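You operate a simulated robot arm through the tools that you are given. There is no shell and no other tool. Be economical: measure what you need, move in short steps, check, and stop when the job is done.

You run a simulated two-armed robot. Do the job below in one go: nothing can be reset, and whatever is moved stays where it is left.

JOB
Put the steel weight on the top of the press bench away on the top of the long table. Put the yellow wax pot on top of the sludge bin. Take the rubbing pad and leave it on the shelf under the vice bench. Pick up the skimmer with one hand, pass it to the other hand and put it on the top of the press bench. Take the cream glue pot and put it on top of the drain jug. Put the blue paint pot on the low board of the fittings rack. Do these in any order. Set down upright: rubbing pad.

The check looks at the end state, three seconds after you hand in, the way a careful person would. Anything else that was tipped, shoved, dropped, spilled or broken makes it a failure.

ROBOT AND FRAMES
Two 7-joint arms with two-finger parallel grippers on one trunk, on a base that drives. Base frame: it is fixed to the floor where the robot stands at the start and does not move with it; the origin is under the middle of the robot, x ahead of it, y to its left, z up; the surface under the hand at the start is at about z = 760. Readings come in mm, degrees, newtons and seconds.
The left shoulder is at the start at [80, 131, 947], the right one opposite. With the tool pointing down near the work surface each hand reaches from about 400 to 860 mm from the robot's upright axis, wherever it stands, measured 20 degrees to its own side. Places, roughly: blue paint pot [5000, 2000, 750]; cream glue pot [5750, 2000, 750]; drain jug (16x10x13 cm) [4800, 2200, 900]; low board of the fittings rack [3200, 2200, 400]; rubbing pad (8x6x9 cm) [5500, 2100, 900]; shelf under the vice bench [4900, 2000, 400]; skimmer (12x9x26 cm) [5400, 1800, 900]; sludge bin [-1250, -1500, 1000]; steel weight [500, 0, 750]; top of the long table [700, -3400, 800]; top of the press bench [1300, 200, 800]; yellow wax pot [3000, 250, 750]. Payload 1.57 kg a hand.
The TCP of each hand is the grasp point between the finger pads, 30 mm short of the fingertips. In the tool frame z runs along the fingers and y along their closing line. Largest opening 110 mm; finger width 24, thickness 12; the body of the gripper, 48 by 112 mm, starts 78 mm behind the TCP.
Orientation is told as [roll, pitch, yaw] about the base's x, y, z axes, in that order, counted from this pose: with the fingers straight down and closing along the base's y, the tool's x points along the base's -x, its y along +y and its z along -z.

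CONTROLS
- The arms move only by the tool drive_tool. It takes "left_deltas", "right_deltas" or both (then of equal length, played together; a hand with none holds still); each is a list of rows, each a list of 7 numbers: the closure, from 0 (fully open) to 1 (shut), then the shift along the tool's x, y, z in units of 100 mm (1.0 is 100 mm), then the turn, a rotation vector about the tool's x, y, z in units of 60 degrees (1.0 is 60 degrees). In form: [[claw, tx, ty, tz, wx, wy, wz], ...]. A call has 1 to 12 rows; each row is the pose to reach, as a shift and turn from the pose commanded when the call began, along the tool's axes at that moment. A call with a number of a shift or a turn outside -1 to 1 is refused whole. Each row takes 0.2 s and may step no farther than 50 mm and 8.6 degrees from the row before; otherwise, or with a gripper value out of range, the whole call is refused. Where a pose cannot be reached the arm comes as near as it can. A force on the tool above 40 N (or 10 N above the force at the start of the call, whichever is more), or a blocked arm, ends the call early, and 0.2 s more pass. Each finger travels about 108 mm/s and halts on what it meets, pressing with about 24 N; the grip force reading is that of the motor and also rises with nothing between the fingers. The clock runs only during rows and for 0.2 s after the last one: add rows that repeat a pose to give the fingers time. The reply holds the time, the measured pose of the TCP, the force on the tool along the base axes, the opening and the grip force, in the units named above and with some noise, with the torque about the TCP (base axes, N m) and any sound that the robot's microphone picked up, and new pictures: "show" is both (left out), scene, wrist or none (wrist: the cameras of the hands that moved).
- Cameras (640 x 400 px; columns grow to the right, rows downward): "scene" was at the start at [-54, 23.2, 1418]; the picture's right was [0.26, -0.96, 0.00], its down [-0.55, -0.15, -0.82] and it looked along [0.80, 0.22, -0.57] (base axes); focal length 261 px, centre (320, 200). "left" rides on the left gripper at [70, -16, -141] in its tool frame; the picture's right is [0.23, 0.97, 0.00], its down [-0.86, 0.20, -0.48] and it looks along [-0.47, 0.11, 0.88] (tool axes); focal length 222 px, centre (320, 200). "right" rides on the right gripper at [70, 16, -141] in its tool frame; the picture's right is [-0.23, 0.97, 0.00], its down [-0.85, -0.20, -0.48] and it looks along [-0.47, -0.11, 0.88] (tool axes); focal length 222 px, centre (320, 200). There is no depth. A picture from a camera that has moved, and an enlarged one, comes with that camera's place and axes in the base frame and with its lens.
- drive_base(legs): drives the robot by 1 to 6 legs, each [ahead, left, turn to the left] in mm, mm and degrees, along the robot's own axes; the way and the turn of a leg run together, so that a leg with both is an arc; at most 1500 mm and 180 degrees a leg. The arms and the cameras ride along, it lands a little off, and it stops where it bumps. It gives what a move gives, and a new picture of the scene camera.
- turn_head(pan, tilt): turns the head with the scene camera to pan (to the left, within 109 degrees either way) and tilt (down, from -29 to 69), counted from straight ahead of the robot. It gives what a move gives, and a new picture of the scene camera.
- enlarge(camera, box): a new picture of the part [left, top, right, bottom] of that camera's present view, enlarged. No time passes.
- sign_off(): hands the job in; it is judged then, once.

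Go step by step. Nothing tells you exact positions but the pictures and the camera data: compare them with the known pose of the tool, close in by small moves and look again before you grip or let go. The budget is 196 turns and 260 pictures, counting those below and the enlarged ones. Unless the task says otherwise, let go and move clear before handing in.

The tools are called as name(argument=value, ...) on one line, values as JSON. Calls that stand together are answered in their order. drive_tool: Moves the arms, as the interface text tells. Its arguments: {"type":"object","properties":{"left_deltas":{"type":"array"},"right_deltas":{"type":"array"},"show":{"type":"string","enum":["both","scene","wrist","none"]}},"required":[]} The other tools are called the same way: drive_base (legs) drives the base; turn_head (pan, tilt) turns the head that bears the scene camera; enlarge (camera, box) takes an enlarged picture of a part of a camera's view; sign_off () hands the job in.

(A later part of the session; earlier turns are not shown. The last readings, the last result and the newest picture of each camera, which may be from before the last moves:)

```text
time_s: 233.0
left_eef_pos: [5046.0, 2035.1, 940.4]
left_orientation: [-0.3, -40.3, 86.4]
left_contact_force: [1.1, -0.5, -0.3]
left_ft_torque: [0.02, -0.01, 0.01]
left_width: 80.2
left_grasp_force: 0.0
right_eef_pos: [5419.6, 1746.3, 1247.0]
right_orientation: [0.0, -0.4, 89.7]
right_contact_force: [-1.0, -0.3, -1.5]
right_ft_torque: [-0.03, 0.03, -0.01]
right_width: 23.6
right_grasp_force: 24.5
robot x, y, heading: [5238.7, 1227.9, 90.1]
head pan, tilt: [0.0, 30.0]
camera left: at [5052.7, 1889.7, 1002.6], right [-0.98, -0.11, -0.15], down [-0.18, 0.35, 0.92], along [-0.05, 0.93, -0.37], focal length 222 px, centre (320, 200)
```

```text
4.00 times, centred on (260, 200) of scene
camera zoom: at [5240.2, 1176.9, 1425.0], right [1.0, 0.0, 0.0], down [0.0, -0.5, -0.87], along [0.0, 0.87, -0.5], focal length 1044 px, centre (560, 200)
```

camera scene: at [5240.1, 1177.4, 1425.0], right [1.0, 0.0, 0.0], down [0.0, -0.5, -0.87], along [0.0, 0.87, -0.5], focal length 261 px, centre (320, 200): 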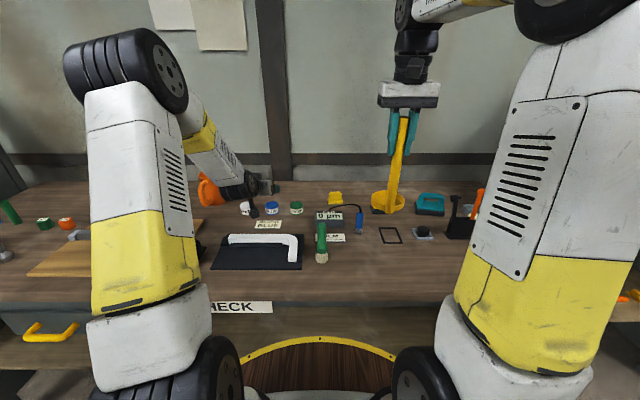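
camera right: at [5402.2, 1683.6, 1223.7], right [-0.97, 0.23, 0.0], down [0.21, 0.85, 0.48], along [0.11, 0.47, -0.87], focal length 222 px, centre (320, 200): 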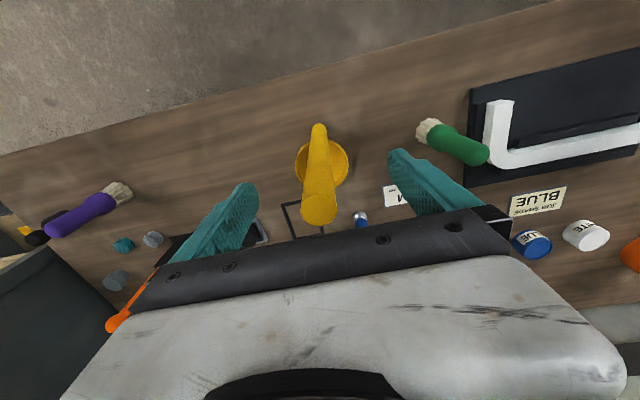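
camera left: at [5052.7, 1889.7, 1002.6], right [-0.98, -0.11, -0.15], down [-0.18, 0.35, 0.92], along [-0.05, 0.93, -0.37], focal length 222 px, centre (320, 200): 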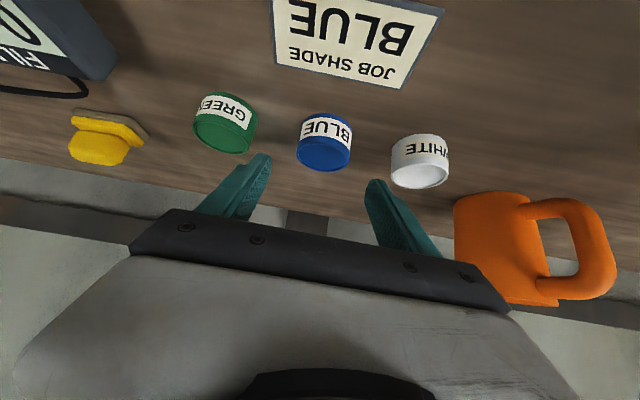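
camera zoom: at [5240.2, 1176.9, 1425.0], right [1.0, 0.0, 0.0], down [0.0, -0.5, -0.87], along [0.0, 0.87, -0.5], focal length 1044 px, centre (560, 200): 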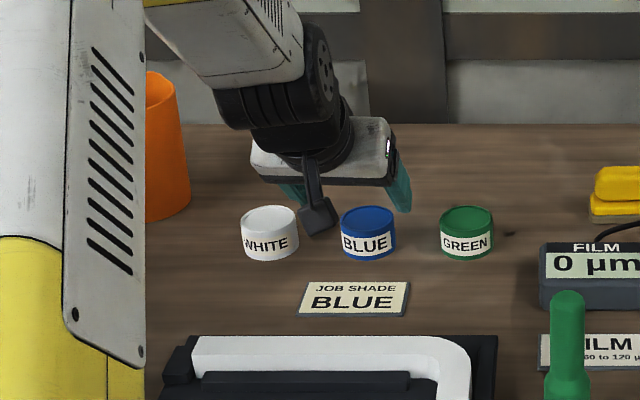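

The pot is at about [5047, 2079]. I close in the final 70 mm along the tool and grip.

drive_tool(left_deltas=[[0.27, 0.01, 0, 0.2, 0, 0, 0], [0.27, 0.02, 0.01, 0.4, 0, 0, 0], [0.27, 0.03, 0.02, 0.55, 0, 0, 0], [0.27, 0.03, 0.02, 0.7, 0, 0, 0], [1, 0.03, 0.02, 0.7, 0, 0, 0], [1, 0.03, 0.02, 0.7, 0, 0, 0], [1, 0.03, 0.02, 0.7, 0, 0, 0]], show="wrist")

```text
time_s: 234.6
left_eef_pos: [5046.1, 2078.3, 885.1]
left_orientation: [-0.2, -40.3, 86.4]
left_contact_force: [0.0, 0.2, 0.6]
left_ft_torque: [0.02, 0.0, -0.02]
left_width: 52.4
left_grasp_force: 23.7
right_eef_pos: [5420.3, 1746.4, 1246.3]
right_orientation: [0.0, -0.3, 89.8]
right_contact_force: [0.2, 1.4, -1.5]
right_ft_torque: [-0.06, 0.02, -0.04]
right_width: 23.8
right_grasp_force: 23.7
robot x, y, heading: [5240.6, 1229.3, 89.9]
head pan, tilt: [0.0, 30.0]
camera left: at [5053.2, 1932.6, 946.9], right [-0.98, -0.11, -0.15], down [-0.18, 0.35, 0.92], along [-0.05, 0.93, -0.37], focal length 222 px, centre (320, 200)
```

left: 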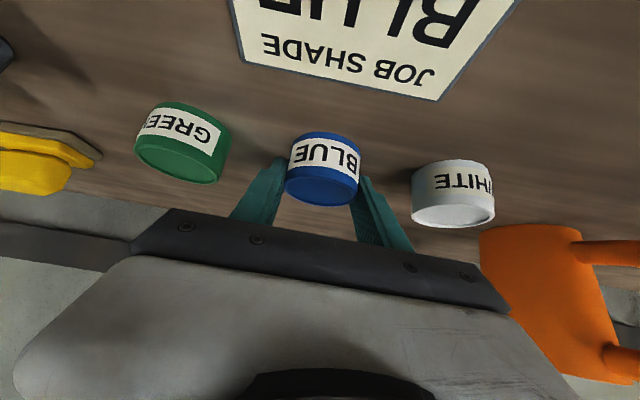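

Blue pot gripped (52 mm). I lift it clear and pull it back.

drive_tool(left_deltas=[[1, -0.13, 0, -0.15, 0, 0, 0], [1, -0.33, 0, -0.38, 0, 0, 0], [1, -0.5, 0, -0.6, 0, 0, 0], [1, -0.65, 0, -0.76, 0, 0, 0]], show="none")

drive_tool(left_deltas=[[1, 0, 0, -0.35, 0, 0, 0], [1, 0, 0, -0.7, 0, 0, 0], [1, 0.3, 0, -1.0, 0, 0, 0], [1, 0.6, 0, -1.0, 0, 0, 0]], show="scene")

```text
time_s: 235.6
left_eef_pos: [5045.4, 2077.9, 984.3]
left_orientation: [-0.3, -40.3, 86.4]
left_contact_force: [-0.4, 0.2, -2.7]
left_ft_torque: [0.03, -0.04, 0.01]
left_width: 52.5
left_grasp_force: 24.4
right_eef_pos: [5420.8, 1746.2, 1246.8]
right_orientation: [0.1, -0.5, 89.7]
right_contact_force: [0.6, -0.3, 0.2]
right_ft_torque: [-0.07, 0.01, 0.03]
right_width: 23.6
right_grasp_force: 24.0
robot x, y, heading: [5240.0, 1230.3, 89.6]
head pan, tilt: [0.0, 30.0]
```

```text
time_s: 236.6
left_eef_pos: [5038.7, 1969.9, 1021.7]
left_orientation: [-0.4, -40.3, 86.4]
left_contact_force: [0.1, 0.4, -2.3]
left_ft_torque: [0.0, -0.02, -0.03]
left_width: 52.1
left_grasp_force: 24.0
right_eef_pos: [5420.5, 1746.4, 1246.7]
right_orientation: [0.0, -0.4, 89.7]
right_contact_force: [0.3, 0.9, -1.2]
right_ft_torque: [-0.04, -0.03, -0.01]
right_width: 23.3
right_grasp_force: 23.8
robot x, y, heading: [5239.0, 1225.6, 89.9]
head pan, tilt: [0.0, 30.0]
camera scene: at [5240.2, 1177.2, 1425.0], right [1.0, 0.0, 0.0], down [0.0, -0.5, -0.87], along [0.0, 0.87, -0.5], focal length 261 px, centre (320, 200)
```

scene: 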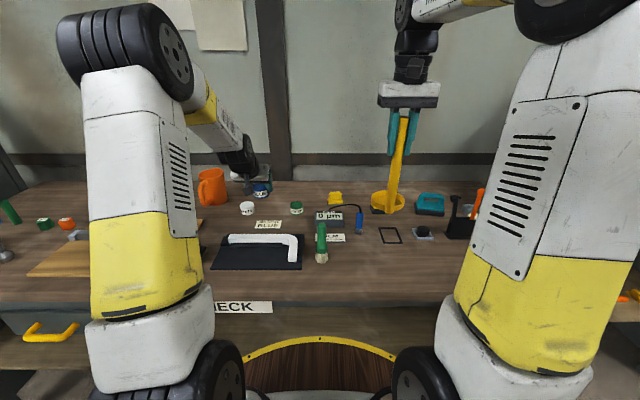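

I retract the left hand a little more, back off, and strafe left along the aisle to the fittings rack.

drive_tool(left_deltas=[[1, 0.18, 0, -0.3, 0, 0, 0], [1, 0.36, 0, -0.6, 0, 0, 0], [1, 0.56, 0, -0.88, 0, 0, 0]], show="none")

drive_base(legs=[[-270, 0, 0], [0, 1000, 0], [0, 900, 0]])

turn_head(pan=10, tilt=38)

```text
time_s: 237.4
left_eef_pos: [5033.4, 1869.6, 1052.7]
left_orientation: [-0.3, -40.4, 86.4]
left_contact_force: [-0.6, -0.3, -3.4]
left_ft_torque: [-0.01, 0.01, -0.01]
left_width: 52.1
left_grasp_force: 24.3
right_eef_pos: [5421.1, 1746.7, 1246.0]
right_orientation: [0.0, -0.4, 89.7]
right_contact_force: [0.7, -0.3, -1.2]
right_ft_torque: [-0.09, 0.01, 0.01]
right_width: 23.5
right_grasp_force: 23.5
robot x, y, heading: [5238.0, 1228.0, 89.4]
head pan, tilt: [0.0, 30.0]
```

```text
time_s: 248.5
left_eef_pos: [3113.7, 1614.9, 1052.2]
left_orientation: [-0.3, -40.3, 85.7]
left_contact_force: [-0.1, 0.3, -3.3]
left_ft_torque: [-0.01, 0.02, 0.03]
left_width: 52.3
left_grasp_force: 24.1
right_eef_pos: [3501.0, 1487.9, 1246.0]
right_orientation: [0.0, -0.5, 89.0]
right_contact_force: [0.1, 0.1, -1.2]
right_ft_torque: [-0.07, 0.02, 0.01]
right_width: 23.4
right_grasp_force: 23.9
robot x, y, heading: [3311.7, 969.5, 89.2]
head pan, tilt: [0.0, 30.0]
camera scene: at [3313.7, 920.9, 1425.0], right [1.0, -0.02, 0.0], down [-0.01, -0.5, -0.87], along [0.01, 0.87, -0.5], focal length 261 px, centre (320, 200)
```

scene: 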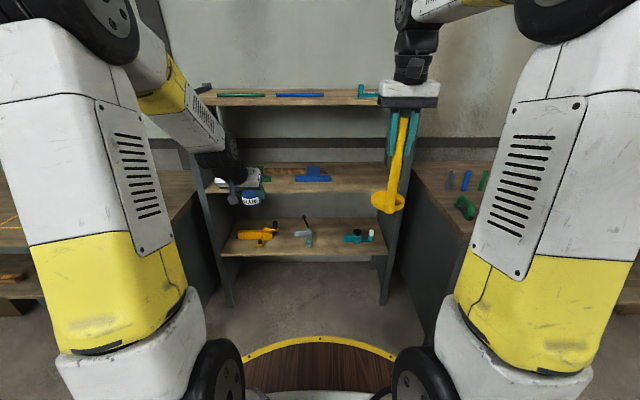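

```text
time_s: 249.3
left_eef_pos: [3115.0, 1615.7, 1052.5]
left_orientation: [-0.3, -40.3, 85.8]
left_contact_force: [0.2, -0.4, -1.9]
left_ft_torque: [-0.03, 0.02, 0.01]
left_width: 51.9
left_grasp_force: 24.2
right_eef_pos: [3498.9, 1487.8, 1246.1]
right_orientation: [-0.1, -0.4, 89.0]
right_contact_force: [-0.6, -0.1, -1.6]
right_ft_torque: [-0.07, 0.02, 0.0]
right_width: 23.7
right_grasp_force: 23.7
robot x, y, heading: [3314.4, 965.6, 89.2]
head pan, tilt: [10.0, 38.0]
camera scene: at [3298.6, 915.7, 1412.7], right [0.99, 0.16, 0.0], down [0.1, -0.61, -0.79], along [-0.12, 0.78, -0.62], focal length 261 px, centre (320, 200)
```

scene: 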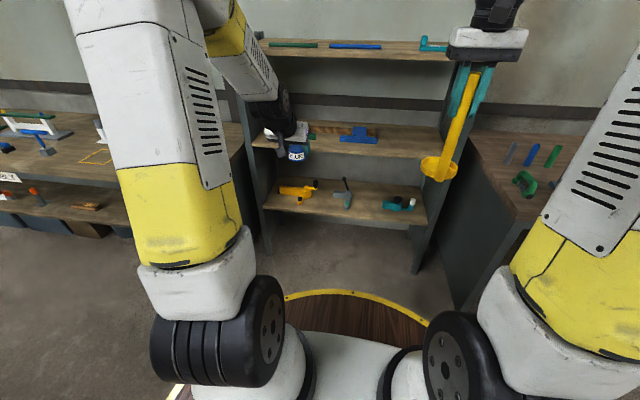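

The rack's boards are about 400 mm apart; the low board (z ≈ 420) has free space between the grey and teal fittings, near [3385, 2110]. I position the base and start lowering the left hand in front of the rack.

drive_base(legs=[[265, -165, 0.8]])

drive_tool(left_deltas=[[1, 0.28, -0.1, 0.33, 0, 0, 0], [1, 0.56, -0.2, 0.66, 0, 0, 0], [1, 0.85, -0.3, 0.98, 0, 0, 0]], show="none")

drive_tool(left_deltas=[[1, 0.28, -0.1, 0.33, 0, 0, 0], [1, 0.56, -0.2, 0.66, 0, 0, 0], [1, 0.85, -0.3, 0.98, 0, 0, 0]], show="scene")

```text
time_s: 251.4
left_eef_pos: [3271.8, 1877.7, 1053.6]
left_orientation: [-0.3, -40.5, 86.6]
left_contact_force: [0.2, -0.7, -2.9]
left_ft_torque: [-0.03, 0.0, -0.01]
left_width: 52.0
left_grasp_force: 23.9
right_eef_pos: [3658.7, 1756.8, 1245.6]
right_orientation: [0.1, -0.4, 90.0]
right_contact_force: [0.0, 0.9, -1.0]
right_ft_torque: [-0.04, -0.01, 0.01]
right_width: 23.4
right_grasp_force: 24.0
robot x, y, heading: [3480.7, 1236.8, 90.2]
head pan, tilt: [10.0, 38.0]
camera scene: at [3466.4, 1181.6, 1412.6], right [0.98, 0.17, 0.0], down [0.11, -0.61, -0.79], along [-0.14, 0.78, -0.62], focal length 261 px, centre (320, 200)
```

scene: 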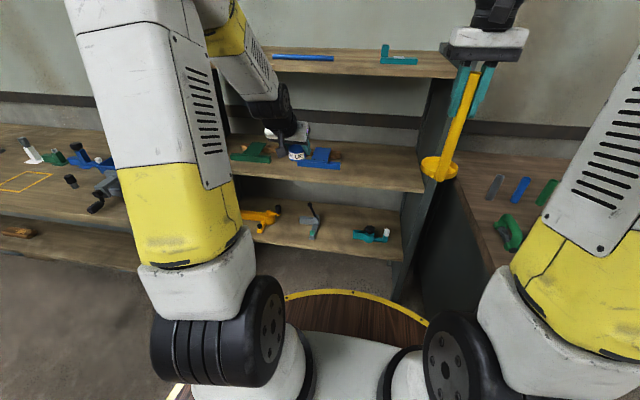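

```text
time_s: 252.2
left_eef_pos: [3302.7, 1875.7, 924.7]
left_orientation: [-0.3, -40.3, 86.6]
left_contact_force: [0.3, 0.1, -1.9]
left_ft_torque: [0.02, 0.0, 0.02]
left_width: 51.8
left_grasp_force: 23.6
right_eef_pos: [3659.7, 1756.8, 1246.7]
right_orientation: [-0.1, -0.4, 90.0]
right_contact_force: [0.1, -0.6, -0.7]
right_ft_torque: [-0.01, -0.03, -0.01]
right_width: 23.4
right_grasp_force: 24.0
robot x, y, heading: [3482.3, 1239.1, 89.9]
head pan, tilt: [10.0, 38.0]
```

```text
time_s: 253.0
left_eef_pos: [3332.3, 1871.9, 792.2]
left_orientation: [-0.2, -40.4, 86.6]
left_contact_force: [-0.1, -0.4, -2.8]
left_ft_torque: [-0.01, 0.01, -0.01]
left_width: 51.8
left_grasp_force: 24.2
right_eef_pos: [3658.3, 1757.2, 1246.9]
right_orientation: [0.0, -0.3, 89.9]
right_contact_force: [0.5, -0.2, -2.0]
right_ft_torque: [-0.05, 0.0, 0.02]
right_width: 23.5
right_grasp_force: 24.5
robot x, y, heading: [3479.2, 1236.1, 90.3]
head pan, tilt: [10.0, 38.0]
camera scene: at [3466.4, 1181.3, 1412.6], right [0.98, 0.17, 0.0], down [0.11, -0.61, -0.79], along [-0.14, 0.78, -0.62], focal length 261 px, centre (320, 200)
```

scene: 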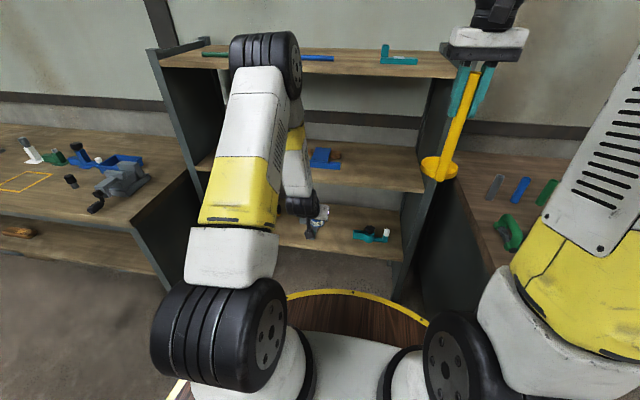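

drive_tool(left_deltas=[[1, 0.28, -0.1, 0.33, 0, 0, 0], [1, 0.56, -0.2, 0.66, 0, 0, 0], [1, 0.85, -0.3, 0.98, 0, 0, 0]], show="none")

drive_tool(left_deltas=[[1, 0.2, -0.1, 0.3, 0, 0, 0], [1, 0.4, -0.18, 0.6, 0, 0, 0], [1, 0.5, -0.25, 0.9, 0, 0, 0]], show="both")

```text
time_s: 253.8
left_eef_pos: [3362.8, 1869.9, 661.7]
left_orientation: [-0.2, -40.4, 86.6]
left_contact_force: [0.0, 0.2, -2.5]
left_ft_torque: [-0.02, 0.01, 0.02]
left_width: 51.9
left_grasp_force: 24.3
right_eef_pos: [3659.8, 1756.1, 1246.2]
right_orientation: [0.0, -0.3, 89.9]
right_contact_force: [-0.4, -0.5, -0.2]
right_ft_torque: [-0.06, -0.01, -0.02]
right_width: 23.5
right_grasp_force: 23.5
robot x, y, heading: [3481.7, 1234.7, 89.9]
head pan, tilt: [10.0, 38.0]
```

```text
time_s: 254.6
left_eef_pos: [3389.7, 1889.6, 561.9]
left_orientation: [-0.3, -40.4, 86.7]
left_contact_force: [-0.4, -0.2, -1.9]
left_ft_torque: [0.01, 0.02, 0.02]
left_width: 51.9
left_grasp_force: 24.7
right_eef_pos: [3659.0, 1756.5, 1245.0]
right_orientation: [0.1, -0.4, 90.0]
right_contact_force: [-0.2, -0.3, -1.3]
right_ft_torque: [-0.07, 0.02, 0.0]
right_width: 23.5
right_grasp_force: 23.3
robot x, y, heading: [3479.8, 1234.2, 89.9]
head pan, tilt: [10.0, 38.0]
camera scene: at [3466.4, 1181.5, 1412.6], right [0.98, 0.17, 0.0], down [0.11, -0.61, -0.79], along [-0.14, 0.78, -0.62], focal length 261 px, centre (320, 200)
camera left: at [3396.5, 1742.7, 624.5], right [-0.98, -0.11, -0.15], down [-0.18, 0.35, 0.92], along [-0.05, 0.93, -0.37], focal length 222 px, centre (320, 200)
```

scene: 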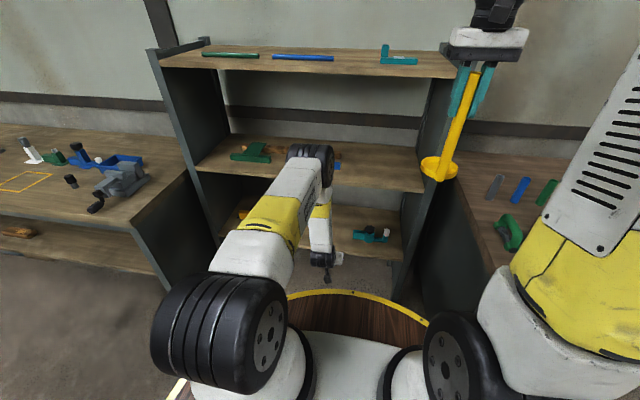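
left: 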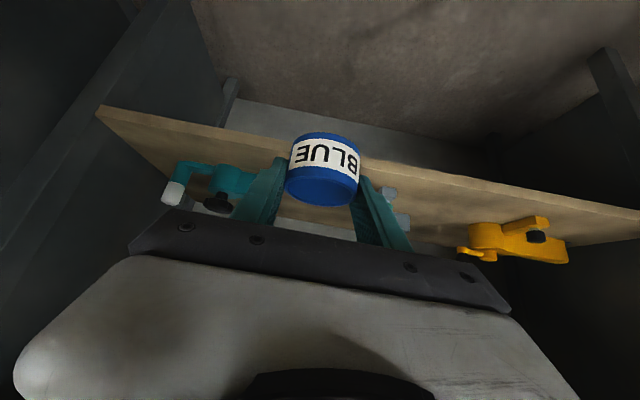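

The low board's front edge is near y ≈ 2044, z ≈ 418. I move the pot forward over the free gap.

drive_tool(left_deltas=[[1, -0.19, 0.04, 0.29, 0, 0, 0], [1, -0.38, 0.08, 0.58, 0, 0, 0], [1, -0.56, 0.12, 0.88, 0, 0, 0]], show="none")

drive_tool(left_deltas=[[1, -0.19, 0.04, 0.29, 0, 0, 0], [1, -0.38, 0.08, 0.58, 0, 0, 0], [1, -0.6, 0.12, 0.9, 0, 0, 0], [1, -0.6, 0.12, 0.9, 0, 0, 0]], show="both")

```text
time_s: 255.4
left_eef_pos: [3382.8, 1985.3, 530.1]
left_orientation: [-0.3, -40.3, 86.7]
left_contact_force: [0.6, -0.9, -2.4]
left_ft_torque: [-0.03, 0.0, -0.02]
left_width: 52.0
left_grasp_force: 24.0
right_eef_pos: [3659.2, 1755.5, 1245.9]
right_orientation: [0.1, -0.4, 89.9]
right_contact_force: [-0.2, -0.2, -1.6]
right_ft_torque: [0.02, 0.01, 0.0]
right_width: 23.2
right_grasp_force: 24.4
robot x, y, heading: [3484.2, 1233.6, 89.8]
head pan, tilt: [10.0, 38.0]
```

```text
time_s: 256.4
left_eef_pos: [3377.3, 2090.0, 501.8]
left_orientation: [-0.3, -40.3, 86.6]
left_contact_force: [-0.1, 0.1, -1.1]
left_ft_torque: [0.0, 0.03, -0.01]
left_width: 51.8
left_grasp_force: 23.9
right_eef_pos: [3660.5, 1756.7, 1246.2]
right_orientation: [0.0, -0.4, 89.9]
right_contact_force: [0.2, -0.3, -1.4]
right_ft_torque: [-0.03, 0.04, 0.0]
right_width: 23.6
right_grasp_force: 24.0
robot x, y, heading: [3480.5, 1237.9, 90.0]
head pan, tilt: [10.0, 38.0]
camera scene: at [3466.5, 1181.7, 1412.7], right [0.98, 0.17, 0.0], down [0.11, -0.61, -0.79], along [-0.14, 0.78, -0.62], focal length 261 px, centre (320, 200)
camera left: at [3383.9, 1944.4, 563.7], right [-0.98, -0.11, -0.15], down [-0.18, 0.36, 0.92], along [-0.05, 0.93, -0.37], focal length 222 px, centre (320, 200)
```

scene: 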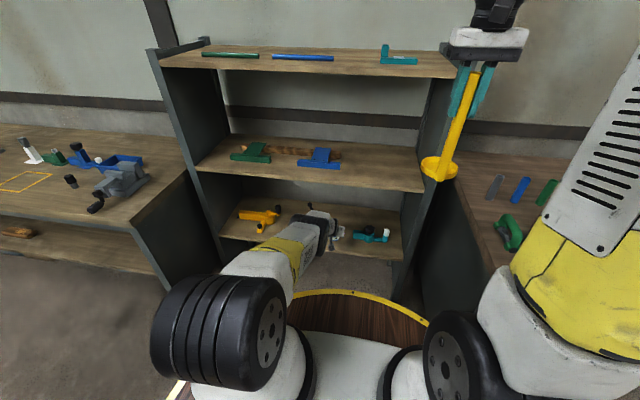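
left: 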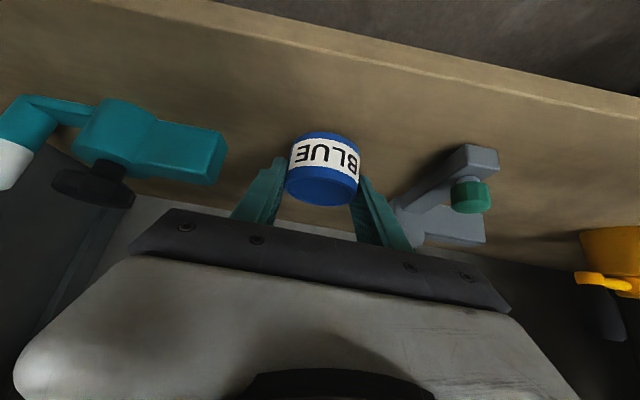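

Free board lies below the pot. I lower straight down, with small steps at the end.

drive_tool(left_deltas=[[1, 0.1, 0, 0.12, 0, 0, 0], [1, 0.2, 0, 0.235, 0, 0, 0], [1, 0.235, 0, 0.273, 0, 0, 0], [1, 0.235, 0, 0.273, 0, 0, 0]], show="none")

drive_tool(left_deltas=[[1, 0.02, 0, 0.023, 0, 0, 0], [1, 0.04, 0, 0.046, 0, 0, 0], [1, 0.06, 0, 0.07, 0, 0, 0], [1, 0.06, 0, 0.07, 0, 0, 0]], show="wrist")

```text
time_s: 257.4
left_eef_pos: [3379.0, 2081.3, 484.4]
left_orientation: [-0.3, -40.4, 86.5]
left_contact_force: [-0.7, 0.3, 1.2]
left_ft_torque: [0.06, 0.11, 0.02]
left_width: 52.0
left_grasp_force: 24.1
left hand out of reach, approached as far as the arm can: row 1, 2, 3, 4
right_eef_pos: [3659.5, 1755.7, 1245.5]
right_orientation: [0.0, -0.4, 89.8]
right_contact_force: [-0.6, -0.1, -0.9]
right_ft_torque: [-0.09, 0.03, -0.02]
right_width: 23.5
right_grasp_force: 23.4
robot x, y, heading: [3483.8, 1238.5, 90.0]
head pan, tilt: [10.0, 38.0]
```

```text
time_s: 258.4
left_eef_pos: [3379.8, 2081.9, 482.2]
left_orientation: [-0.2, -40.7, 86.6]
left_contact_force: [0.8, 8.6, 19.7]
left_ft_torque: [0.15, 0.29, -0.14]
left_width: 51.9
left_grasp_force: 24.6
left hand out of reach, approached as far as the arm can: row 3, 4
right_eef_pos: [3659.6, 1755.4, 1246.2]
right_orientation: [0.0, -0.3, 89.9]
right_contact_force: [-0.2, -0.3, 0.2]
right_ft_torque: [-0.05, 0.01, 0.0]
right_width: 23.5
right_grasp_force: 24.1
robot x, y, heading: [3480.8, 1238.5, 90.1]
head pan, tilt: [10.0, 38.0]
camera left: at [3386.6, 1935.5, 544.6], right [-0.98, -0.11, -0.15], down [-0.18, 0.35, 0.92], along [-0.05, 0.93, -0.36], focal length 222 px, centre (320, 200)
```

left: 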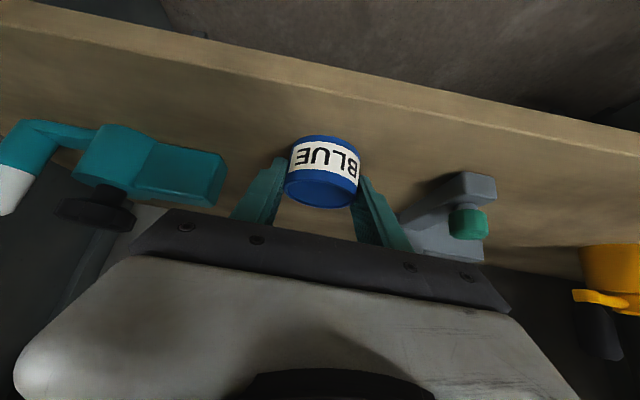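

The pot's base rests on the board (20 N upward, arm at its reach limit). I open to about 75 mm and withdraw along the tool axis.

drive_tool(left_deltas=[[0.9, 0, 0, 0, 0, 0, 0], [0.4, 0, 0, 0, 0, 0, 0], [0.32, 0, 0, 0, 0, 0, 0], [0.32, 0, 0, 0, 0, 0, 0]], show="wrist")

```text
time_s: 259.4
left_eef_pos: [3380.2, 2078.8, 480.5]
left_orientation: [-0.3, -40.2, 86.5]
left_contact_force: [18.7, -6.9, 22.4]
left_ft_torque: [0.05, 0.12, -0.01]
left_width: 58.0
left_grasp_force: 0.0
right_eef_pos: [3660.4, 1755.6, 1245.9]
right_orientation: [0.0, -0.4, 90.0]
right_contact_force: [0.8, 0.7, -1.0]
right_ft_torque: [-0.03, 0.02, 0.01]
right_width: 23.5
right_grasp_force: 23.9
robot x, y, heading: [3480.3, 1234.6, 90.0]
head pan, tilt: [10.0, 38.0]
camera left: at [3387.8, 1933.2, 543.0], right [-0.98, -0.11, -0.15], down [-0.18, 0.35, 0.92], along [-0.05, 0.93, -0.37], focal length 222 px, centre (320, 200)
```

left: 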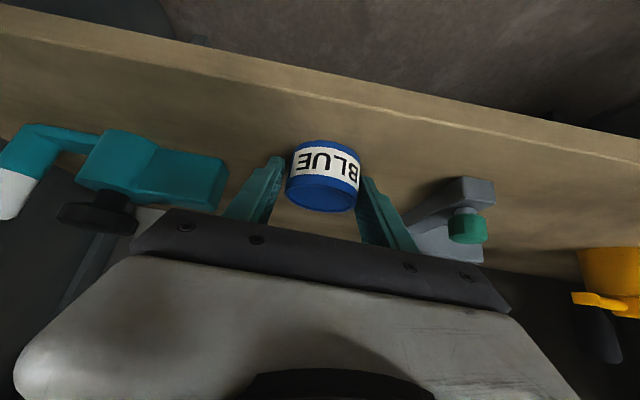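

A finger seems to meet something after a few mm of opening, so I stop opening and withdraw along the tool axis with that small clearance.

drive_tool(left_deltas=[[0.48, 0, 0, -0.1, 0, 0, 0], [0.48, 0, 0, -0.2, 0, 0, 0], [0.48, 0, 0, -0.3, 0, 0, 0], [0.48, 0, 0, -0.4, 0, 0, 0], [0.48, 0, 0, -0.55, 0, 0, 0]], show="wrist")

```text
time_s: 260.6
left_eef_pos: [3376.7, 2044.5, 522.6]
left_orientation: [-0.3, -40.3, 86.5]
left_contact_force: [0.6, -0.2, 0.5]
left_ft_torque: [0.01, -0.01, 0.0]
left_width: 57.1
left_grasp_force: 0.1
right_eef_pos: [3659.6, 1756.3, 1245.6]
right_orientation: [0.1, -0.4, 89.9]
right_contact_force: [-0.6, 1.0, -0.8]
right_ft_torque: [-0.05, 0.01, 0.01]
right_width: 23.2
right_grasp_force: 24.1
robot x, y, heading: [3483.3, 1233.5, 89.8]
head pan, tilt: [10.0, 38.0]
camera left: at [3384.2, 1898.0, 585.2], right [-0.98, -0.11, -0.15], down [-0.18, 0.35, 0.92], along [-0.05, 0.93, -0.37], focal length 222 px, centre (320, 200)
```

left: 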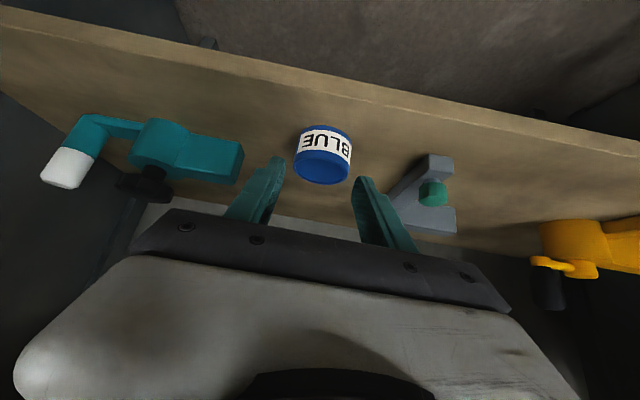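

The blue pot stands upright on the low board. I pull the hand out and check the fittings around it.

drive_tool(left_deltas=[[0.48, 0.1, 0, -0.33, 0, 0, 0], [0.48, 0.25, 0, -0.66, 0, 0, 0], [0.48, 0.5, 0, -1.0, 0, 0, 0], [0.48, 0.9, 0, -1.0, 0, 0, 0]], show="none")

drive_tool(left_deltas=[[0.3, -0.28, 0, -0.33, 0, 0, 0], [0.1, -0.56, 0, -0.66, 0, 0, 0], [0, -0.85, 0, -0.98, 0, 0, 0]], show="none")

drive_tool(left_deltas=[[0, -0.28, 0.1, -0.33, 0, 0, 0], [0, -0.56, 0.2, -0.66, 0, 0, 0], [0, -0.85, 0.3, -0.98, 0, 0, 0]], show="none")

drive_tool(left_deltas=[[0, -0.28, 0.1, -0.33, 0, 0, 0], [0, -0.56, 0.2, -0.66, 0, 0, 0], [0, -0.85, 0.3, -0.98, 0, 0, 0]], show="scene")

enlarge(camera="scene", box=[210, 170, 420, 290])

```text
time_s: 261.6
left_eef_pos: [3367.6, 1911.2, 542.2]
left_orientation: [-0.3, -40.4, 86.5]
left_contact_force: [0.7, 0.3, -0.6]
left_ft_torque: [-0.01, 0.0, 0.04]
left_width: 57.1
left_grasp_force: 0.1
right_eef_pos: [3659.8, 1756.5, 1246.1]
right_orientation: [0.1, -0.5, 89.9]
right_contact_force: [0.0, 1.0, -1.2]
right_ft_torque: [-0.03, 0.0, 0.01]
right_width: 23.3
right_grasp_force: 23.9
robot x, y, heading: [3482.1, 1235.1, 90.0]
head pan, tilt: [10.0, 38.0]
```

```text
time_s: 262.4
left_eef_pos: [3369.3, 1911.9, 671.6]
left_orientation: [-0.4, -40.3, 86.6]
left_contact_force: [-0.2, -0.4, 0.8]
left_ft_torque: [0.02, 0.03, -0.01]
left_width: 109.9
left_grasp_force: 0.0
right_eef_pos: [3659.8, 1756.6, 1246.6]
right_orientation: [0.0, -0.4, 90.0]
right_contact_force: [0.3, 0.7, -1.7]
right_ft_torque: [-0.1, -0.02, -0.01]
right_width: 23.3
right_grasp_force: 24.4
robot x, y, heading: [3482.2, 1237.8, 90.1]
head pan, tilt: [10.0, 38.0]
```

```text
time_s: 263.2
left_eef_pos: [3337.2, 1915.4, 799.1]
left_orientation: [-0.3, -40.3, 86.5]
left_contact_force: [0.5, -0.7, 0.4]
left_ft_torque: [0.03, 0.0, 0.05]
left_width: 110.2
left_grasp_force: 0.0
right_eef_pos: [3659.5, 1757.6, 1247.0]
right_orientation: [0.0, -0.4, 89.9]
right_contact_force: [0.4, 0.3, -0.8]
right_ft_torque: [-0.07, 0.01, 0.03]
right_width: 23.5
right_grasp_force: 24.0
robot x, y, heading: [3479.6, 1237.3, 90.0]
head pan, tilt: [10.0, 38.0]
```

```text
time_s: 264.0
left_eef_pos: [3305.6, 1919.2, 928.2]
left_orientation: [-0.2, -40.3, 86.5]
left_contact_force: [-0.1, 0.0, -0.2]
left_ft_torque: [-0.04, -0.01, 0.0]
left_width: 110.1
left_grasp_force: 0.1
right_eef_pos: [3659.6, 1757.0, 1245.8]
right_orientation: [0.0, -0.4, 89.8]
right_contact_force: [0.1, 0.1, -1.7]
right_ft_torque: [-0.06, -0.01, -0.01]
right_width: 23.3
right_grasp_force: 23.8
robot x, y, heading: [3477.4, 1235.2, 90.1]
head pan, tilt: [10.0, 38.0]
camera scene: at [3466.5, 1182.0, 1412.7], right [0.98, 0.17, 0.0], down [0.11, -0.61, -0.79], along [-0.14, 0.78, -0.62], focal length 261 px, centre (320, 200)
```

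scene: 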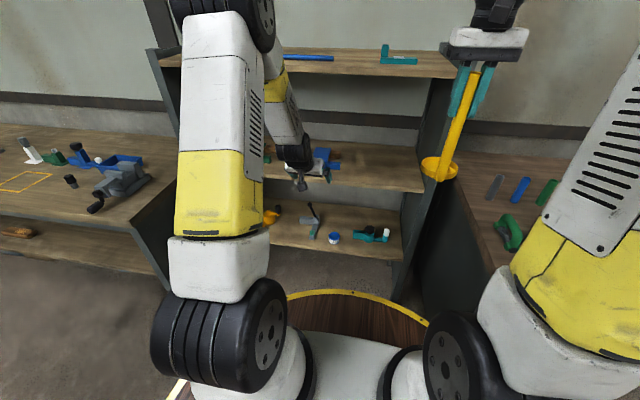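

```text
3.05 times, centred on (315, 230) of scene
camera zoom: at [3466.5, 1182.0, 1412.7], right [0.98, 0.17, 0.0], down [0.11, -0.61, -0.79], along [-0.14, 0.78, -0.62], focal length 795 px, centre (335, 109)
```

zoom: 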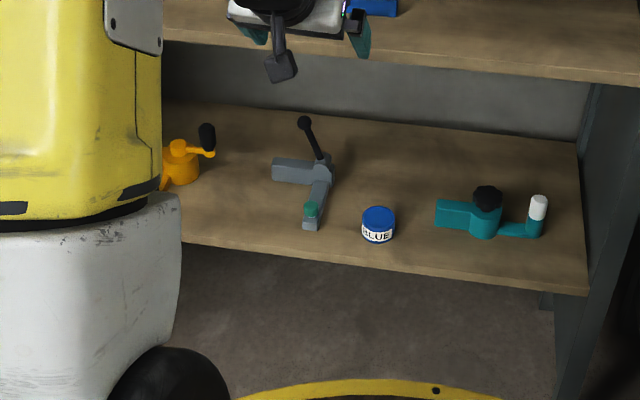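

The blue pot and fittings are all in place. Next I retract and tilt the left hand for the hand-over, then drive to the near end of the press bench.

drive_tool(left_deltas=[[0, 0.1, 0, -0.32, 0, 0, 0], [0, 0.2, 0, -0.64, 0, 0, 0], [0, 0.3, 0, -0.95, 0, 0, 0]], show="none")

drive_tool(left_deltas=[[0, 0.1, 0, -0.32, 0, -0.09, 0], [0, 0.2, 0, -0.64, 0, -0.18, 0], [0, 0.3, 0, -0.95, 0, -0.27, 0], [0, 0.3, 0, -0.95, 0, -0.34, 0]], show="none")

drive_base(legs=[[-240, 0, 0], [0, 1245, 0], [0, 0, 180]])

```text
time_s: 264.8
left_eef_pos: [3299.9, 1833.6, 981.3]
left_orientation: [-0.2, -40.3, 86.7]
left_contact_force: [-0.7, 0.6, -0.1]
left_ft_torque: [-0.04, -0.02, -0.03]
left_width: 110.2
left_grasp_force: 0.0
right_eef_pos: [3659.5, 1756.4, 1245.8]
right_orientation: [-0.1, -0.5, 89.9]
right_contact_force: [-0.6, 0.5, -1.8]
right_ft_torque: [-0.1, -0.03, 0.01]
right_width: 23.6
right_grasp_force: 24.5
robot x, y, heading: [3481.9, 1234.6, 89.9]
head pan, tilt: [10.0, 38.0]
```

```text
time_s: 265.8
left_eef_pos: [3286.7, 1802.9, 1051.4]
left_orientation: [-0.5, -60.8, 86.8]
left_contact_force: [-0.4, 0.3, -0.5]
left_ft_torque: [-0.02, 0.0, 0.01]
left_width: 109.8
left_grasp_force: 0.0
left hand out of reach, approached as far as the arm can: row 2, 3, 4
right_eef_pos: [3660.0, 1755.9, 1245.9]
right_orientation: [0.0, -0.5, 89.9]
right_contact_force: [-0.5, 0.0, -1.3]
right_ft_torque: [-0.08, -0.01, 0.02]
right_width: 23.4
right_grasp_force: 23.8
robot x, y, heading: [3480.3, 1233.8, 89.9]
head pan, tilt: [10.0, 38.0]
```

```text
time_s: 280.7
left_eef_pos: [2416.5, 424.8, 1051.4]
left_orientation: [-0.5, -60.7, -94.5]
left_contact_force: [-0.8, 0.1, 0.0]
left_ft_torque: [0.0, 0.02, 0.02]
left_width: 110.0
left_grasp_force: 0.1
right_eef_pos: [2045.9, 477.8, 1245.4]
right_orientation: [0.0, -0.4, -91.3]
right_contact_force: [0.3, 0.2, -1.6]
right_ft_torque: [0.06, 0.0, 0.0]
right_width: 23.2
right_grasp_force: 24.3
robot x, y, heading: [2233.8, 995.7, -91.2]
head pan, tilt: [10.0, 38.0]
camera scene: at [2252.1, 1048.5, 1412.6], right [-0.99, -0.15, 0.0], down [-0.09, 0.61, -0.79], along [0.12, -0.78, -0.62], focal length 261 px, centre (320, 200)
```

scene: 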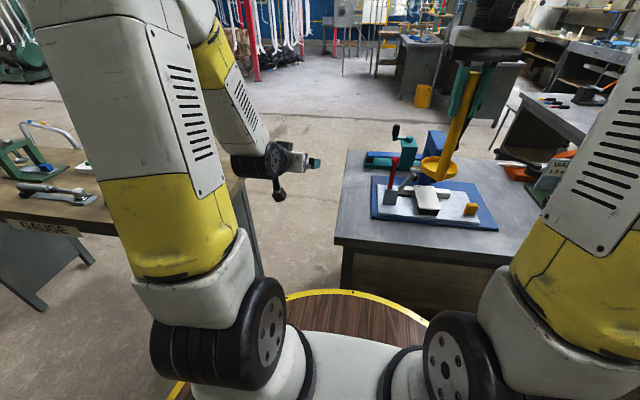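

The free strip here is narrow because of the blue fixture, so I go to the west end of the press bench where the weight stood; that area is clear.

drive_base(legs=[[0, 0, -88.8], [1450, 0, 0], [1070, 0, 0], [0, 1000, 0], [0, 0, 180]])

turn_head(pan=0, tilt=30)

```text
time_s: 309.1
left_eef_pos: [303.8, 211.0, 1051.6]
left_orientation: [-0.4, -60.7, -0.8]
left_contact_force: [0.1, -0.4, 0.6]
left_ft_torque: [-0.01, 0.0, -0.03]
left_width: 109.9
left_grasp_force: 0.1
right_eef_pos: [274.1, -163.6, 1246.9]
right_orientation: [0.0, -0.4, 2.4]
right_contact_force: [-0.2, -0.7, -0.9]
right_ft_torque: [-0.03, 0.07, 0.02]
right_width: 23.4
right_grasp_force: 24.3
robot x, y, heading: [-252.9, -4.4, 2.6]
head pan, tilt: [10.0, 38.0]
camera scene: at [-307.9, 4.5, 1412.6], right [0.22, -0.98, 0.0], down [-0.6, -0.13, -0.79], along [0.77, 0.17, -0.62], focal length 261 px, centre (320, 200)
```

scene: 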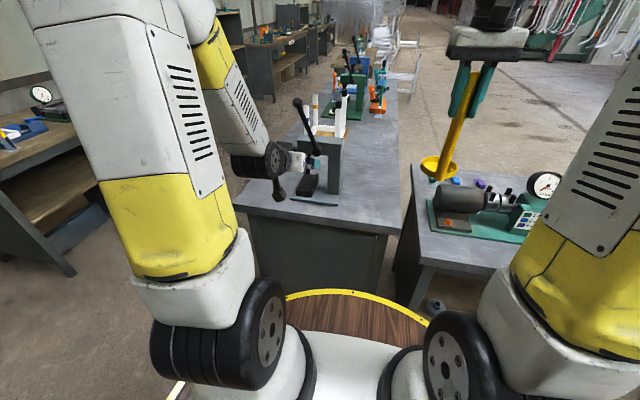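

```text
time_s: 309.8
left_eef_pos: [303.4, 212.2, 1051.2]
left_orientation: [-0.5, -60.7, -0.8]
left_contact_force: [-0.2, 0.3, -0.8]
left_ft_torque: [-0.01, 0.03, 0.03]
left_width: 109.9
left_grasp_force: 0.0
right_eef_pos: [274.3, -163.2, 1245.9]
right_orientation: [0.1, -0.4, 2.4]
right_contact_force: [-0.9, -0.4, -1.4]
right_ft_torque: [0.0, 0.09, 0.01]
right_width: 23.8
right_grasp_force: 24.2
robot x, y, heading: [-254.5, -5.4, 2.4]
head pan, tilt: [0.0, 30.0]
camera scene: at [-301.8, -10.2, 1425.0], right [0.04, -1.0, 0.0], down [-0.5, -0.02, -0.87], along [0.86, 0.04, -0.5], focal length 261 px, centre (320, 200)
```

scene: 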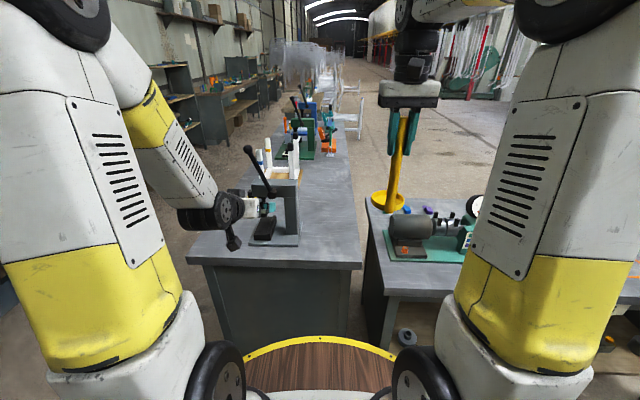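

The clear part of the press bench is at x 340–900, y -100..90. I do the hand-over here in the air: right hand forward to the middle, left hand approaching behind the handle.

drive_tool(right_deltas=[[1, -0.33, 0.33, 0, 0, 0, 0], [1, -0.66, 0.66, 0, 0, 0, 0], [1, -1.0, 0.98, 0, 0, 0, 0]], left_deltas=[[0, -0.11, -0.33, -0.09, 0, 0, 0], [0, -0.22, -0.66, -0.18, 0, 0, 0], [0, -0.34, -1.0, -0.27, 0, 0, 0]], show="none")

drive_tool(left_deltas=[[0, -0.11, -0.33, -0.09, 0, 0, 0], [0, -0.22, -0.66, -0.18, 0, 0, 0], [0, -0.33, -1.0, -0.29, 0, 0, 0]], show="both")

```text
time_s: 310.6
left_eef_pos: [295.3, 112.0, 1094.0]
left_orientation: [-0.5, -60.7, -0.7]
left_contact_force: [0.3, -0.3, -0.4]
left_ft_torque: [0.0, 0.01, -0.02]
left_width: 109.8
left_grasp_force: 0.1
left hand out of reach, approached as far as the arm can: row 1
right_eef_pos: [367.7, -59.9, 1244.9]
right_orientation: [0.0, -0.4, 2.4]
right_contact_force: [-0.7, 0.0, -0.7]
right_ft_torque: [0.03, 0.03, -0.01]
right_width: 23.5
right_grasp_force: 23.8
robot x, y, heading: [-254.2, -5.1, 2.4]
head pan, tilt: [0.0, 30.0]
```

```text
time_s: 311.4
left_eef_pos: [282.5, 12.7, 1137.1]
left_orientation: [-0.4, -60.6, -0.8]
left_contact_force: [0.9, -0.5, -0.3]
left_ft_torque: [-0.01, 0.03, 0.01]
left_width: 110.2
left_grasp_force: 0.0
right_eef_pos: [368.0, -60.5, 1245.2]
right_orientation: [-0.1, -0.4, 2.4]
right_contact_force: [0.6, -0.5, -0.3]
right_ft_torque: [-0.02, 0.03, -0.02]
right_width: 23.5
right_grasp_force: 24.0
robot x, y, heading: [-252.2, -10.1, 2.5]
head pan, tilt: [0.0, 30.0]
camera scene: at [-301.7, -10.0, 1425.0], right [0.04, -1.0, 0.0], down [-0.5, -0.02, -0.87], along [0.86, 0.04, -0.5], focal length 261 px, centre (320, 200)
camera left: at [126.0, -1.5, 1145.3], right [-0.09, 0.98, -0.2], down [0.01, 0.2, 0.98], along [1.0, 0.09, -0.02], focal length 222 px, centre (320, 200)
```

scene: 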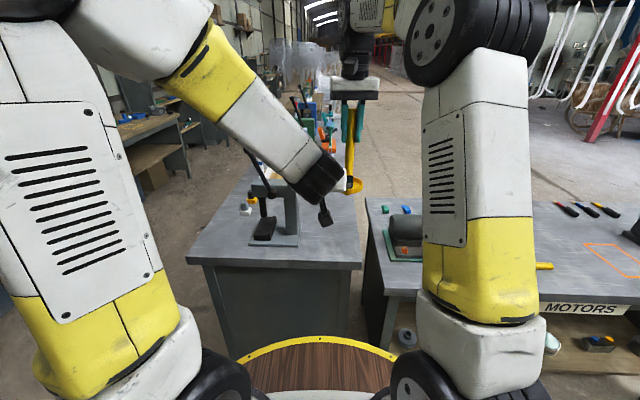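
left: 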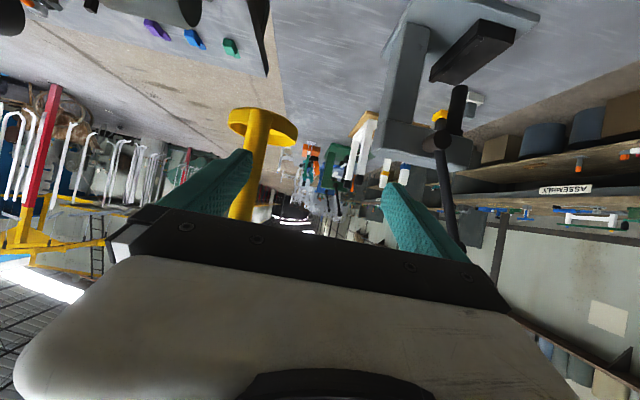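

The handle is visible just to the left of the left hand. I shift across 73 mm, advance 85 mm, and close the left hand on the handle below the right hand.

drive_tool(left_deltas=[[0, 0, -0.4, 0, 0, 0, 0], [0, 0, -0.73, 0, 0, 0, 0], [0, -0.14, -0.73, 0.25, 0, 0, 0], [0, -0.28, -0.73, 0.5, 0, 0, 0], [0, -0.42, -0.73, 0.74, 0, 0, 0], [0, -0.42, -0.73, 0.74, 0, 0, 0]], show="wrist")

```text
time_s: 312.8
left_eef_pos: [369.1, -62.8, 1137.6]
left_orientation: [-0.4, -60.7, -0.7]
left_contact_force: [-0.2, -0.8, 0.5]
left_ft_torque: [0.07, 0.02, -0.01]
left_width: 110.2
left_grasp_force: 0.1
right_eef_pos: [368.3, -60.6, 1244.7]
right_orientation: [0.1, -0.4, 2.5]
right_contact_force: [0.3, -0.6, -1.3]
right_ft_torque: [0.01, 0.1, 0.0]
right_width: 23.4
right_grasp_force: 24.2
robot x, y, heading: [-249.9, -8.0, 2.3]
head pan, tilt: [0.0, 30.0]
camera left: at [211.3, -77.2, 1145.5], right [-0.09, 0.97, -0.2], down [0.01, 0.2, 0.98], along [1.0, 0.09, -0.02], focal length 222 px, centre (320, 200)
```

left: 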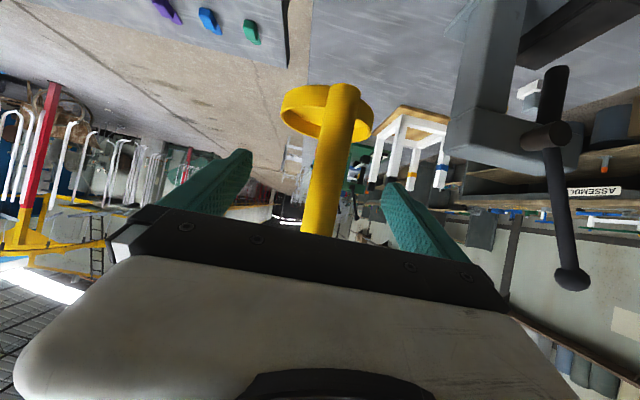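

The handle is between the left fingers. I close the left hand.

drive_tool(left_deltas=[[1, 0, 0, 0, 0, 0, 0], [1, 0, 0, 0, 0, 0, 0], [1, 0, 0, 0, 0, 0, 0], [1, 0, 0, 0, 0, 0, 0]], show="none")

```text
time_s: 313.8
left_eef_pos: [368.9, -62.7, 1137.4]
left_orientation: [-0.4, -60.7, -0.5]
left_contact_force: [0.4, 10.7, 0.4]
left_ft_torque: [-0.34, -0.02, 0.07]
left_width: 23.1
left_grasp_force: 24.0
right_eef_pos: [369.3, -61.5, 1245.3]
right_orientation: [-0.1, -0.4, 2.4]
right_contact_force: [0.1, -9.7, -0.4]
right_ft_torque: [-0.82, 0.04, -0.04]
right_width: 23.4
right_grasp_force: 23.3
robot x, y, heading: [-252.5, -4.7, 2.6]
head pan, tilt: [0.0, 30.0]
```

Both hands hold it (23 mm each). I open the right hand and lift it straight up off the handle.

drive_tool(right_deltas=[[0.8, 0, 0, 0, 0, 0, 0], [0.4, 0, 0, 0, 0, 0, 0], [0.2, 0, 0, 0, 0, 0, 0], [0.2, 0, 0, -0.4, 0, 0, 0], [0.2, 0, 0, -0.8, 0, 0, 0], [0.2, 0, 0, -1.0, 0, 0, 0]], show="none")

drive_tool(right_deltas=[[0, 0.1, -0.3, -0.1, 0, 0, 0], [0, 0.2, -0.7, -0.1, 0, 0, 0], [0, 0.5, -1.0, 0, 0, 0, 0]], show="both")

```text
time_s: 315.2
left_eef_pos: [368.8, -63.8, 1137.9]
left_orientation: [-0.4, -60.6, -0.8]
left_contact_force: [-0.7, 0.1, 0.3]
left_ft_torque: [0.03, 0.0, 0.0]
left_width: 23.7
left_grasp_force: 23.5
right_eef_pos: [368.8, -59.8, 1345.8]
right_orientation: [-0.1, -0.5, 2.5]
right_contact_force: [0.8, -0.5, 0.9]
right_ft_torque: [0.09, 0.0, -0.04]
right_width: 88.0
right_grasp_force: 0.0
robot x, y, heading: [-255.8, -7.7, 2.8]
head pan, tilt: [0.0, 30.0]
```

```text
time_s: 316.0
left_eef_pos: [369.3, -62.5, 1137.0]
left_orientation: [-0.5, -60.6, -0.6]
left_contact_force: [0.2, 1.3, -0.5]
left_ft_torque: [0.0, 0.06, -0.01]
left_width: 23.6
left_grasp_force: 24.3
right_eef_pos: [323.2, -163.0, 1346.3]
right_orientation: [0.0, -0.3, 2.5]
right_contact_force: [0.5, 0.5, 0.0]
right_ft_torque: [-0.04, 0.06, 0.0]
right_width: 109.9
right_grasp_force: 0.1
robot x, y, heading: [-254.4, -3.3, 2.5]
head pan, tilt: [0.0, 30.0]
camera scene: at [-301.2, -10.0, 1425.0], right [0.04, -1.0, 0.0], down [-0.5, -0.02, -0.87], along [0.86, 0.04, -0.5], focal length 261 px, centre (320, 200)
camera right: at [252.5, -150.2, 1488.3], right [0.18, 0.98, 0.0], down [0.86, -0.16, 0.48], along [0.47, -0.09, -0.88], focal length 222 px, centre (320, 200)
```

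scene: 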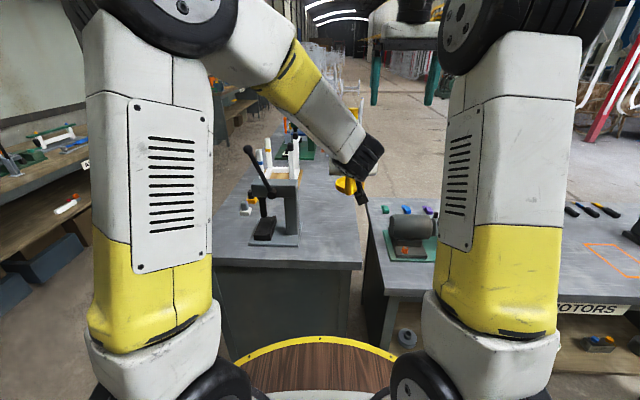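
right: 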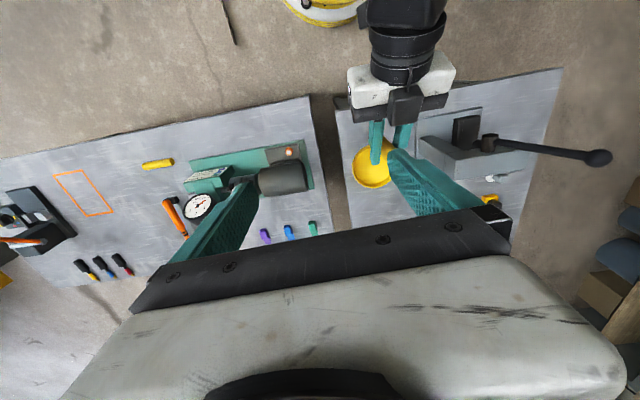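

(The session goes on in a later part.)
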